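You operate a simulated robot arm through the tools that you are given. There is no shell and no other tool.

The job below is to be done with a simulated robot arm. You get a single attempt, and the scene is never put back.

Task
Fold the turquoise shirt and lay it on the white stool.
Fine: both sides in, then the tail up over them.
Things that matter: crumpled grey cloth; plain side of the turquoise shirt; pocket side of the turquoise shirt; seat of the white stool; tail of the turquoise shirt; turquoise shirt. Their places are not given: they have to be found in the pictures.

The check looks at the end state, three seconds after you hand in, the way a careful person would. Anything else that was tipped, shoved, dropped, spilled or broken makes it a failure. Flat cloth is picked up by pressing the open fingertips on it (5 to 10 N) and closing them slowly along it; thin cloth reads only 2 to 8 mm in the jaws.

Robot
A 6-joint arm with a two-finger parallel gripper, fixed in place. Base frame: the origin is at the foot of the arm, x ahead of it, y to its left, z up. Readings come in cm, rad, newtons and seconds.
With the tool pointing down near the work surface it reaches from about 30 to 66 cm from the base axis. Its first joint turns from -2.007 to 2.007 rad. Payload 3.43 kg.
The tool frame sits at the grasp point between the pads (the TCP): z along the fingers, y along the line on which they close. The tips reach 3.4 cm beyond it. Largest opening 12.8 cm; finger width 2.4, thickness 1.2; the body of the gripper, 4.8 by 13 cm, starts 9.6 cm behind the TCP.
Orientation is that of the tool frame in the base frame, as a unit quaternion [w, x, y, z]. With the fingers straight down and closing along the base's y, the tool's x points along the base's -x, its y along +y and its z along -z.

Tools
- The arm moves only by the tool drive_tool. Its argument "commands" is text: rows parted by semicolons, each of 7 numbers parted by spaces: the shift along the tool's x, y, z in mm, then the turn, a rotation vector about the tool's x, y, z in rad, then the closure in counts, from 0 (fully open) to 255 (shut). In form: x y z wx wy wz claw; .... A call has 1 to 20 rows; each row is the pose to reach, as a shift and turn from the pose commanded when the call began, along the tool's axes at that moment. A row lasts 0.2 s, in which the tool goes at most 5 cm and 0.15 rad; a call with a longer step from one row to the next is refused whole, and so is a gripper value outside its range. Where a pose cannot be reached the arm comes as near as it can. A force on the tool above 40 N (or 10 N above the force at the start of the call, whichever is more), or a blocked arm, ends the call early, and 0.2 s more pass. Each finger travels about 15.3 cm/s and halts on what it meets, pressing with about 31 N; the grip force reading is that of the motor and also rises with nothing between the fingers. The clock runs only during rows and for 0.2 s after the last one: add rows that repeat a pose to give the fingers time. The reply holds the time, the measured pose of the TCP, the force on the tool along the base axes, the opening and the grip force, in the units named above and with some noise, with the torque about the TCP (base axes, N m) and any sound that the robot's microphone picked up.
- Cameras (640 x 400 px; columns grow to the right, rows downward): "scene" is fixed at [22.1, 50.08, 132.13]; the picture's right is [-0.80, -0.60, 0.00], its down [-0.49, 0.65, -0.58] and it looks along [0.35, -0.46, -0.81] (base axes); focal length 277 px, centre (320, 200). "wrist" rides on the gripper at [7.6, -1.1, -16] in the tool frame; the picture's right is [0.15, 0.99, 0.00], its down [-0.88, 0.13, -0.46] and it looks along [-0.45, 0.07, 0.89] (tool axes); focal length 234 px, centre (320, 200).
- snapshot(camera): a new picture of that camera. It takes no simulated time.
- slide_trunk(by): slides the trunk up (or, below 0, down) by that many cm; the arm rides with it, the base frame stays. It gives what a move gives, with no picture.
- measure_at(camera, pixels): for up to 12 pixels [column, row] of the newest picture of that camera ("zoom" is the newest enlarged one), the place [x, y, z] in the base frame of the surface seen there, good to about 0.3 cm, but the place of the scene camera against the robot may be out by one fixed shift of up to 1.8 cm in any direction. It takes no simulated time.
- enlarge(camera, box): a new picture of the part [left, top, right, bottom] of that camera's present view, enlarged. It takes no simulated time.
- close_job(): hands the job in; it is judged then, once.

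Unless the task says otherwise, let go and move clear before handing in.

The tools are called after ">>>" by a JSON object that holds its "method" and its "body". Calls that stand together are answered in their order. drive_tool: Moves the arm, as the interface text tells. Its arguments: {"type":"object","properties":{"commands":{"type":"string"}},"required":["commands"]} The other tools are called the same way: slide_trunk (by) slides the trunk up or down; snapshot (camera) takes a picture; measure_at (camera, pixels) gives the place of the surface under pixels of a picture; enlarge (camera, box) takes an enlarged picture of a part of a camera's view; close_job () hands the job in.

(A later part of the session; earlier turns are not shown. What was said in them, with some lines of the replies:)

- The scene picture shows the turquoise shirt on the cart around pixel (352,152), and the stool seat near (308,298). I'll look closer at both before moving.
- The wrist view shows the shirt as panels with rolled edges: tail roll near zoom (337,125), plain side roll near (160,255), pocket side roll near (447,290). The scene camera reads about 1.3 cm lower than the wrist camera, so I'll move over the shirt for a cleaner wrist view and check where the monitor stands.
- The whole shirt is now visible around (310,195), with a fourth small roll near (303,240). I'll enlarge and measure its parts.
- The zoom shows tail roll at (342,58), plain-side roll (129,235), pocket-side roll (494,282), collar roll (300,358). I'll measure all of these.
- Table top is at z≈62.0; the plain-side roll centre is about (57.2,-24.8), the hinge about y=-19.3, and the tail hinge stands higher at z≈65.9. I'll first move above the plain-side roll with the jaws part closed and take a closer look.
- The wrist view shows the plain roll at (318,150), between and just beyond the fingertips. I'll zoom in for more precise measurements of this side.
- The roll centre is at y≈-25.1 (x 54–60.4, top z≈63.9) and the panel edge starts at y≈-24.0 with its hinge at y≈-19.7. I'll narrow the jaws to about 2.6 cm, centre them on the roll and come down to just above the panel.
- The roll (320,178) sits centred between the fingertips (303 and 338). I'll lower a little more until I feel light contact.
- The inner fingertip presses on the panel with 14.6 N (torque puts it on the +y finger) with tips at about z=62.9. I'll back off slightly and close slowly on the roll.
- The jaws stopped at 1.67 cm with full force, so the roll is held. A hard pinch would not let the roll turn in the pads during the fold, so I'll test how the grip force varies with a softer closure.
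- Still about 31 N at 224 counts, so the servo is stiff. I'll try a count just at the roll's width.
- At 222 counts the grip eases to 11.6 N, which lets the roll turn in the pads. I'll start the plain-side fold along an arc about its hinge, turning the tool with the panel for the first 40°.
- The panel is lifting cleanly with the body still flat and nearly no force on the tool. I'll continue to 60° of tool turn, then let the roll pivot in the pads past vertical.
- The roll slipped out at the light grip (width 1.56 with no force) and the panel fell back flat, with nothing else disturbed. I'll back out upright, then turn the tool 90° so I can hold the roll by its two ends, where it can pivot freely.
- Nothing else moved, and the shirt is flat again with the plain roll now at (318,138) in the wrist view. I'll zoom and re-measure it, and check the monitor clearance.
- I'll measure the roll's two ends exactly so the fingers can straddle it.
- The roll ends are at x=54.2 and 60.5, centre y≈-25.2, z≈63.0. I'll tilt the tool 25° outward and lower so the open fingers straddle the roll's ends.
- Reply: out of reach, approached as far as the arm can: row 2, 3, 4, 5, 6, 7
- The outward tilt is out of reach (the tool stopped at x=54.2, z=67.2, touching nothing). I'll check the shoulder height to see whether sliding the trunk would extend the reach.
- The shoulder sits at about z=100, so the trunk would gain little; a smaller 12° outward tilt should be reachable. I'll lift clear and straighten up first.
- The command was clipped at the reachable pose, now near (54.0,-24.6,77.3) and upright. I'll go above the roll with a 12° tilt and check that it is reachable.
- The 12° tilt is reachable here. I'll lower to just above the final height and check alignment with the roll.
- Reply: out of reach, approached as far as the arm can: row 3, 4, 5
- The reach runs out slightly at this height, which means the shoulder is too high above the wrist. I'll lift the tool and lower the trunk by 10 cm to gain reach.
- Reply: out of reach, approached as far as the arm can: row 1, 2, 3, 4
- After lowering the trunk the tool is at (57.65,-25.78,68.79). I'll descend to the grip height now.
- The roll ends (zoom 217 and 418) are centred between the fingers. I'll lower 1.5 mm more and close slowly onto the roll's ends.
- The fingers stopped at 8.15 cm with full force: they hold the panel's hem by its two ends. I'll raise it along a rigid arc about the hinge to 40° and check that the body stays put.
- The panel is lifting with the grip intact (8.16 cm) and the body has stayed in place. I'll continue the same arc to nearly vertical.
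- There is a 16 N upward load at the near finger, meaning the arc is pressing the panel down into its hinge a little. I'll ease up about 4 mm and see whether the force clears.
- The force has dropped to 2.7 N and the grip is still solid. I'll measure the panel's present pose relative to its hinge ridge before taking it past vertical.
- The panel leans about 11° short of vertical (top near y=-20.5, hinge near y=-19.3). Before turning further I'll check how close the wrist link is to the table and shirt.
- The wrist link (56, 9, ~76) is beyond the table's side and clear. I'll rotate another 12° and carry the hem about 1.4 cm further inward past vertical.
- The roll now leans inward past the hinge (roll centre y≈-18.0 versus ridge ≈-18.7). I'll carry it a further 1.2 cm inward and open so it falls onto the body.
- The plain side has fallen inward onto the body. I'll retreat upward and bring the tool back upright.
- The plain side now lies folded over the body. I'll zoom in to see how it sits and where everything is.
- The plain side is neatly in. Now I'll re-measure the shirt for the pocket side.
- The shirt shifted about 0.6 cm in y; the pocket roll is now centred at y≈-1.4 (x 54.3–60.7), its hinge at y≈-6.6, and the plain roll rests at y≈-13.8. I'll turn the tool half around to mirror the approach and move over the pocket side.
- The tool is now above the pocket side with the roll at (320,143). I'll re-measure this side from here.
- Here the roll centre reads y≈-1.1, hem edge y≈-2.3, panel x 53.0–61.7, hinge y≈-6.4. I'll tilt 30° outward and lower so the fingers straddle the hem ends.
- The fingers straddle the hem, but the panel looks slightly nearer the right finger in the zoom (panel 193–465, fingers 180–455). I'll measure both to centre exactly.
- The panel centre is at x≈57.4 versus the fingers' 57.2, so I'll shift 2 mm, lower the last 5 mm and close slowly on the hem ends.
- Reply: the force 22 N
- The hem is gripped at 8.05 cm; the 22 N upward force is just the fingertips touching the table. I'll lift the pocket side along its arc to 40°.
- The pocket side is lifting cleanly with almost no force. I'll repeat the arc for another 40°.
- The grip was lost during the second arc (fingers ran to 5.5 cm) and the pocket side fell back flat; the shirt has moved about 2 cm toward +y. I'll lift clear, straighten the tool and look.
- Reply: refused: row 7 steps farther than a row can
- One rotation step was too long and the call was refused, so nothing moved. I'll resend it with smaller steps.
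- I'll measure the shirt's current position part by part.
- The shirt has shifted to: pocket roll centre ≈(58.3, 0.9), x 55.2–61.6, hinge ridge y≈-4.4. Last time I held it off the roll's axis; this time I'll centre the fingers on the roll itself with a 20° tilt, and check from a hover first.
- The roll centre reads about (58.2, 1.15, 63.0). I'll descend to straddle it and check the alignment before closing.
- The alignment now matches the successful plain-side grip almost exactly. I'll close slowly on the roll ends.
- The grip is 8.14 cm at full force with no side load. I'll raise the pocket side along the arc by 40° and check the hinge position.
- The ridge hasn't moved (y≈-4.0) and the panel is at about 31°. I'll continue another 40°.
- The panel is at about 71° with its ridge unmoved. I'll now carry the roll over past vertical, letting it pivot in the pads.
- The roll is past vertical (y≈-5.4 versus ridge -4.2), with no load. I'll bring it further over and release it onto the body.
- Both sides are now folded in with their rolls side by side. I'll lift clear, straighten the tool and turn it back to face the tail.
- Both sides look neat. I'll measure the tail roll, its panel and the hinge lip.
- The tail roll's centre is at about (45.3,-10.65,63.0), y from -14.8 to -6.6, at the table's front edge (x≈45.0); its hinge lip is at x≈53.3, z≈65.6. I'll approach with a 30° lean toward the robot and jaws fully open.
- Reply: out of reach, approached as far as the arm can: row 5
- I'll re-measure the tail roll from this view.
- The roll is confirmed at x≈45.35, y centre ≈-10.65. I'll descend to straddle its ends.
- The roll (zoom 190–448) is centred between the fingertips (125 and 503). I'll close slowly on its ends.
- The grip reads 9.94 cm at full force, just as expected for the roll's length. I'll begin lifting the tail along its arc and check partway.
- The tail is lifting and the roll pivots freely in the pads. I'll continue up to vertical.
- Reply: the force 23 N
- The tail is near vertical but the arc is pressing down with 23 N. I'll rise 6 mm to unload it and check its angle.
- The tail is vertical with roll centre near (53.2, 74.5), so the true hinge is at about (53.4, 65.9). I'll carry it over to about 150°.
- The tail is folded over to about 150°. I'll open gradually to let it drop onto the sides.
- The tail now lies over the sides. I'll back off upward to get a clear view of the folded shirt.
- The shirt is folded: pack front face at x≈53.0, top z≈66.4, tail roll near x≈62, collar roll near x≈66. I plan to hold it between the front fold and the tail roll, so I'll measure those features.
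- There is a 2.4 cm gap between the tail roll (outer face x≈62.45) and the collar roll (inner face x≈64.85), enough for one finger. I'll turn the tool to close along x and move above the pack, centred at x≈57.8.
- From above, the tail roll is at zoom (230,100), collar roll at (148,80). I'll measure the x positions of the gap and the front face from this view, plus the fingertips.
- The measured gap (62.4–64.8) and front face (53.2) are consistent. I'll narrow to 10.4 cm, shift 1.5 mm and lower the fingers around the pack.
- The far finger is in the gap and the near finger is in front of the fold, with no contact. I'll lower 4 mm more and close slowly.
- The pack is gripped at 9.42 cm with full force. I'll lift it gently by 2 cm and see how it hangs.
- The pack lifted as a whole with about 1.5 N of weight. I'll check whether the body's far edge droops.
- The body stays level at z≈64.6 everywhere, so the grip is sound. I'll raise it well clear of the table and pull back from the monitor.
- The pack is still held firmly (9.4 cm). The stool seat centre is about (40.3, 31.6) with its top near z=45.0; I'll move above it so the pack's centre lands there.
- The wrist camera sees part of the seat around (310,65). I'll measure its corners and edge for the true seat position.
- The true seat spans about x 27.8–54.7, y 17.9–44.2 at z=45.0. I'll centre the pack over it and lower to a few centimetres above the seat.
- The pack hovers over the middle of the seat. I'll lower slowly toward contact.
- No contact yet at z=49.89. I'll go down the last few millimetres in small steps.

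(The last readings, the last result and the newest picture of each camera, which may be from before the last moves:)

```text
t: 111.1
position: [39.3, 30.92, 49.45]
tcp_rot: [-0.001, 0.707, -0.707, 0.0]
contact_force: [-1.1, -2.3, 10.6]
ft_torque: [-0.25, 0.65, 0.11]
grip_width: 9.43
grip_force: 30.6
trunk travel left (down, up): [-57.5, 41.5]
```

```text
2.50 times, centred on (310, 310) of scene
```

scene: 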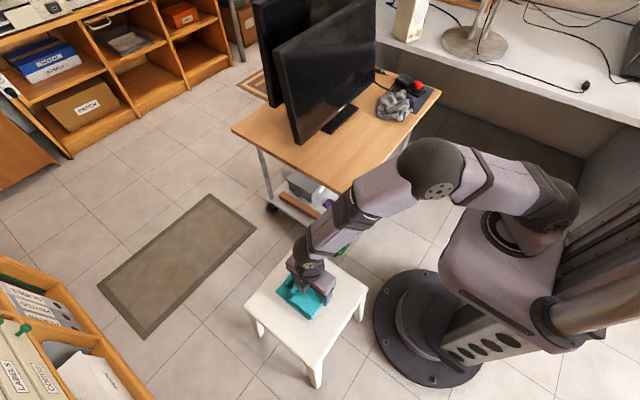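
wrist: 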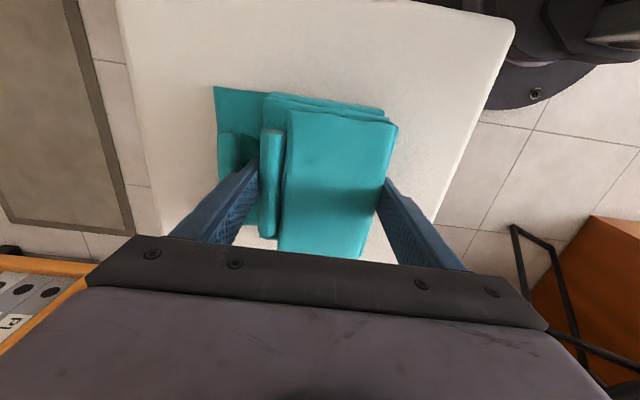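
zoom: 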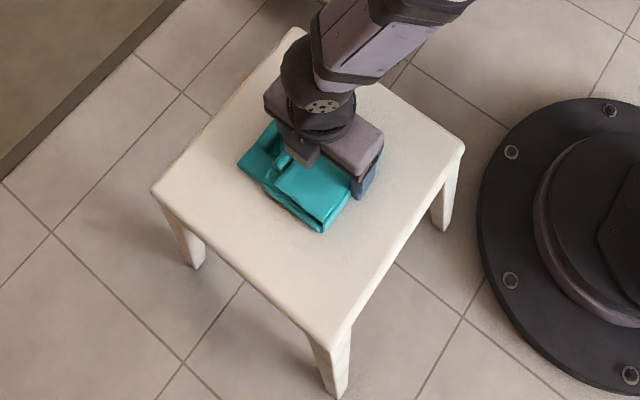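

The pack has touched down (10.6 N upward). I'll relieve the pressure by a millimetre and open slowly, only as far as the gap to the collar allows.

>>> {"method": "drive_tool", "body": {"commands": "0 0 -1 0 0 0 110; 0 0 -1 0 0 0 90; 0 0 -1 0 0 0 75; 0 0 -1 0 0 0 70; 0 0 -1 0 0 0 66; 0 0 -1 0 0 0 62; 0 0 -1 0 0 0 58; 0 0 -1 0 0 0 54; 0 0 -1 0 0 0 50; 0 0 -1 0 0 0 50"}}

>>> {"method": "snapshot", "body": {"camera": "wrist"}}

>>> {"method": "enlarge", "body": {"camera": "wrist", "box": [200, 80, 440, 260]}}

```text
t: 113.3
position: [39.26, 30.98, 49.43]
tcp_rot: [-0.001, 0.707, -0.707, -0.001]
contact_force: [0.4, -0.3, 0.3]
ft_torque: [0.02, 0.0, -0.01]
grip_width: 10.28
grip_force: 0.1
trunk travel left (down, up): [-57.5, 41.5]
```

```text
taken
```

wrist: 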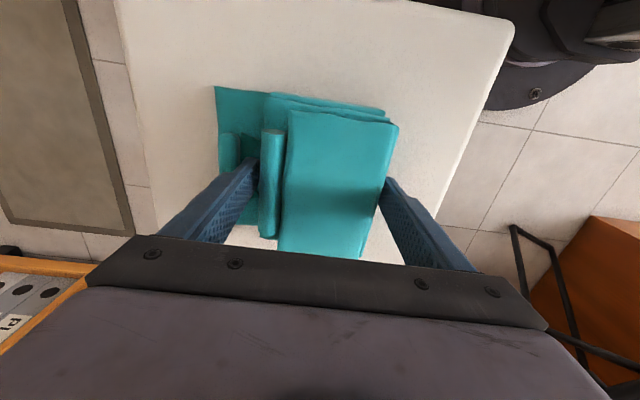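

```text
2.22 times, centred on (320, 170) of wrist
```

zoom: 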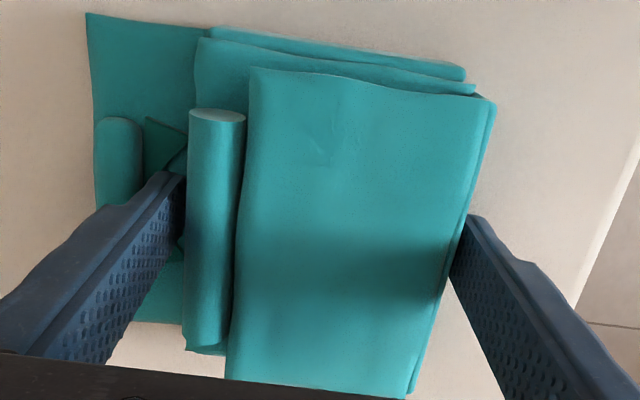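

The jaws are open to 10.3 cm with no load, and the shirt rests on the seat. I'll lift straight up slowly and check that nothing is dragged.

>>> {"method": "drive_tool", "body": {"commands": "0 0 -5 0 0 0 50; 0 0 -12 0 0 0 50; 0 0 -20 0 0 0 50; 0 0 -30 0 0 0 50; 0 0 -45 0 0 0 50; 0 0 -45 0 0 0 50"}}

>>> {"method": "snapshot", "body": {"camera": "wrist"}}

```text
t: 114.7
position: [39.2, 31.01, 53.81]
tcp_rot: [0.0, -0.707, 0.707, 0.001]
contact_force: [0.4, -0.7, 0.5]
ft_torque: [-0.01, 0.02, 0.02]
grip_width: 10.3
grip_force: 0.0
trunk travel left (down, up): [-57.5, 41.5]
```

```text
taken
```

wrist: 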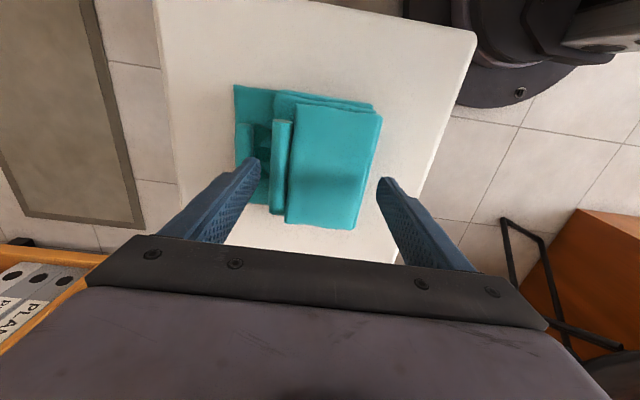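

The shirt stayed put as the fingers came up. I'll raise the arm well clear and move aside to inspect the result.

>>> {"method": "drive_tool", "body": {"commands": "0 0 -30 0 0 0 50; 0 0 -70 0 0 0 50; 0 0 -110 0 0 0 50; 0 0 -150 0 0 0 50; 0 0 -190 0 0 0 50; 0 0 -230 0 0 0 50; 0 0 -265 0 0 0 50; 40 0 -270 0 0 0 50; 85 0 -270 0 0 0 50; 130 0 -270 0 0 0 50; 175 0 -270 0 0 0 50; 215 0 -270 0 0 0 50; 240 0 -270 0 0 0 50; 240 0 -270 0 0 0 50"}}

>>> {"method": "snapshot", "body": {"camera": "scene"}}

>>> {"method": "enlarge", "body": {"camera": "scene", "box": [240, 230, 380, 390]}}

>>> {"method": "snapshot", "body": {"camera": "wrist"}}

```text
t: 117.7
position: [39.19, 6.87, 80.86]
tcp_rot: [0.001, -0.707, 0.707, 0.001]
contact_force: [-0.2, -0.5, -0.6]
ft_torque: [0.0, -0.01, -0.02]
grip_width: 10.3
grip_force: 0.1
trunk travel left (down, up): [-57.5, 41.5]
```

```text
taken
```

scene: 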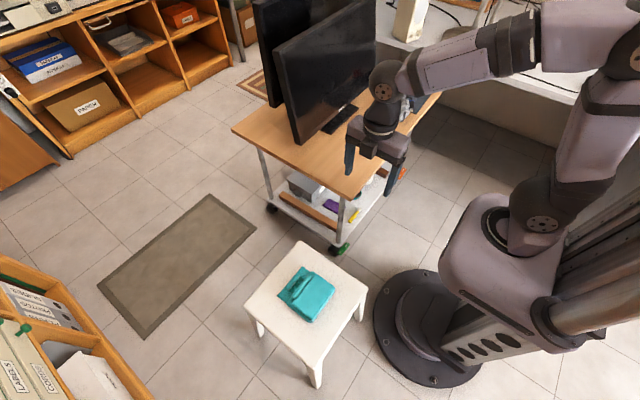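

```text
2.50 times, centred on (310, 310) of scene
```

zoom: 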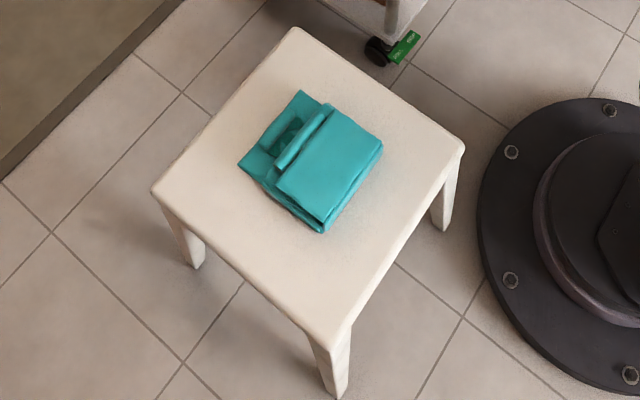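

```text
taken
```

wrist: 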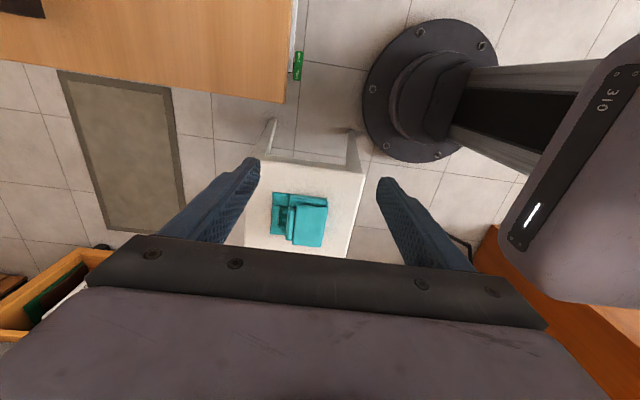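

The folded shirt lies in the middle of the seat. Before handing in, I'll check it closely and confirm that the table items are undisturbed.

>>> {"method": "enlarge", "body": {"camera": "wrist", "box": [240, 150, 390, 260]}}

>>> {"method": "measure_at", "body": {"camera": "wrist", "pixels": [[275, 195], [273, 232], [324, 200], [320, 244], [305, 225], [292, 215], [280, 215], [300, 200]]}}

>>> {"method": "enlarge", "body": {"camera": "scene", "box": [230, 20, 450, 260]}}

```text
3.64 times, centred on (315, 205) of wrist
```

zoom: 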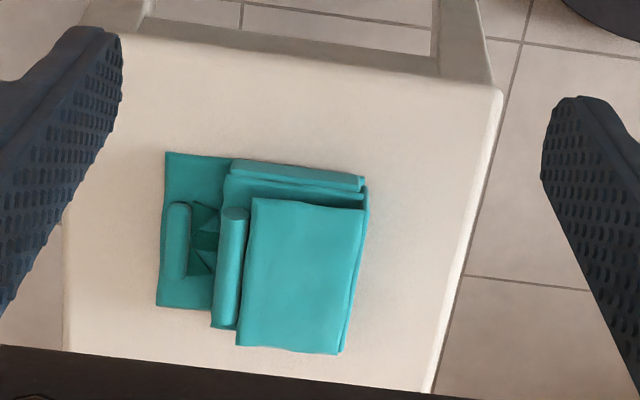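

```text
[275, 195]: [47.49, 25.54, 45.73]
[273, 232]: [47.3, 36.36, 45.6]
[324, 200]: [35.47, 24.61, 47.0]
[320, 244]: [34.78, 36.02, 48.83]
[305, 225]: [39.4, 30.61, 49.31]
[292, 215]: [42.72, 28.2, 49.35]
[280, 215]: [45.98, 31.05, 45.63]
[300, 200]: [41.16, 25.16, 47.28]
```

```text
1.67 times, centred on (340, 140) of scene
```

zoom: 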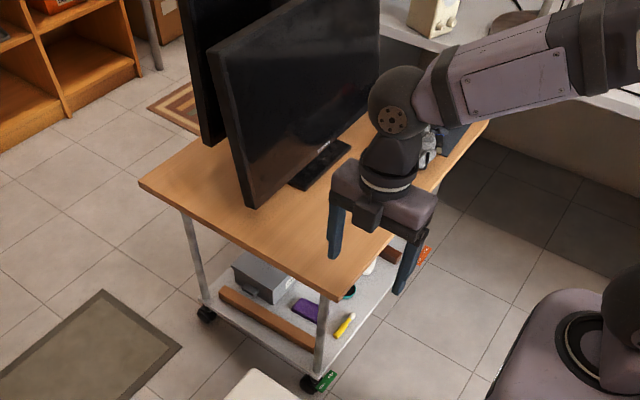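

The folded shirt lies flat and centred on the seat: x 34.8–48, y 24.6–36.4, top near z=49.3. The sides are in and the tail is over them. The cart, monitor, grey cloth and other items look unchanged, and the arm is clear, so I'm handing in.

>>> {"method": "close_job", "body": {}}

```text
The job is handed in.
```

The turquoise shirt is folded and lying in the middle of the white stool's seat. Both sides are in and the tail is up over them. The job has been handed in; I haven't seen the check's result.

- **Final position:** the folded shirt lies flat on the seat, with several centimetres to spare on every side. The arm let go and moved well clear before I handed in.
- **Slips on the way:** the plain side and the pocket side each slipped out of the grip once and fell back flat on the table. The shirt shifted about 2 cm during this, and I redid both folds successfully.
- **Other objects:** in the pictures the grey cloth, monitor, cart contents and stool look unmoved. In the last view the arm partly hid the grey cloth, but it was in place when I last saw it fully, just before setting the shirt down.
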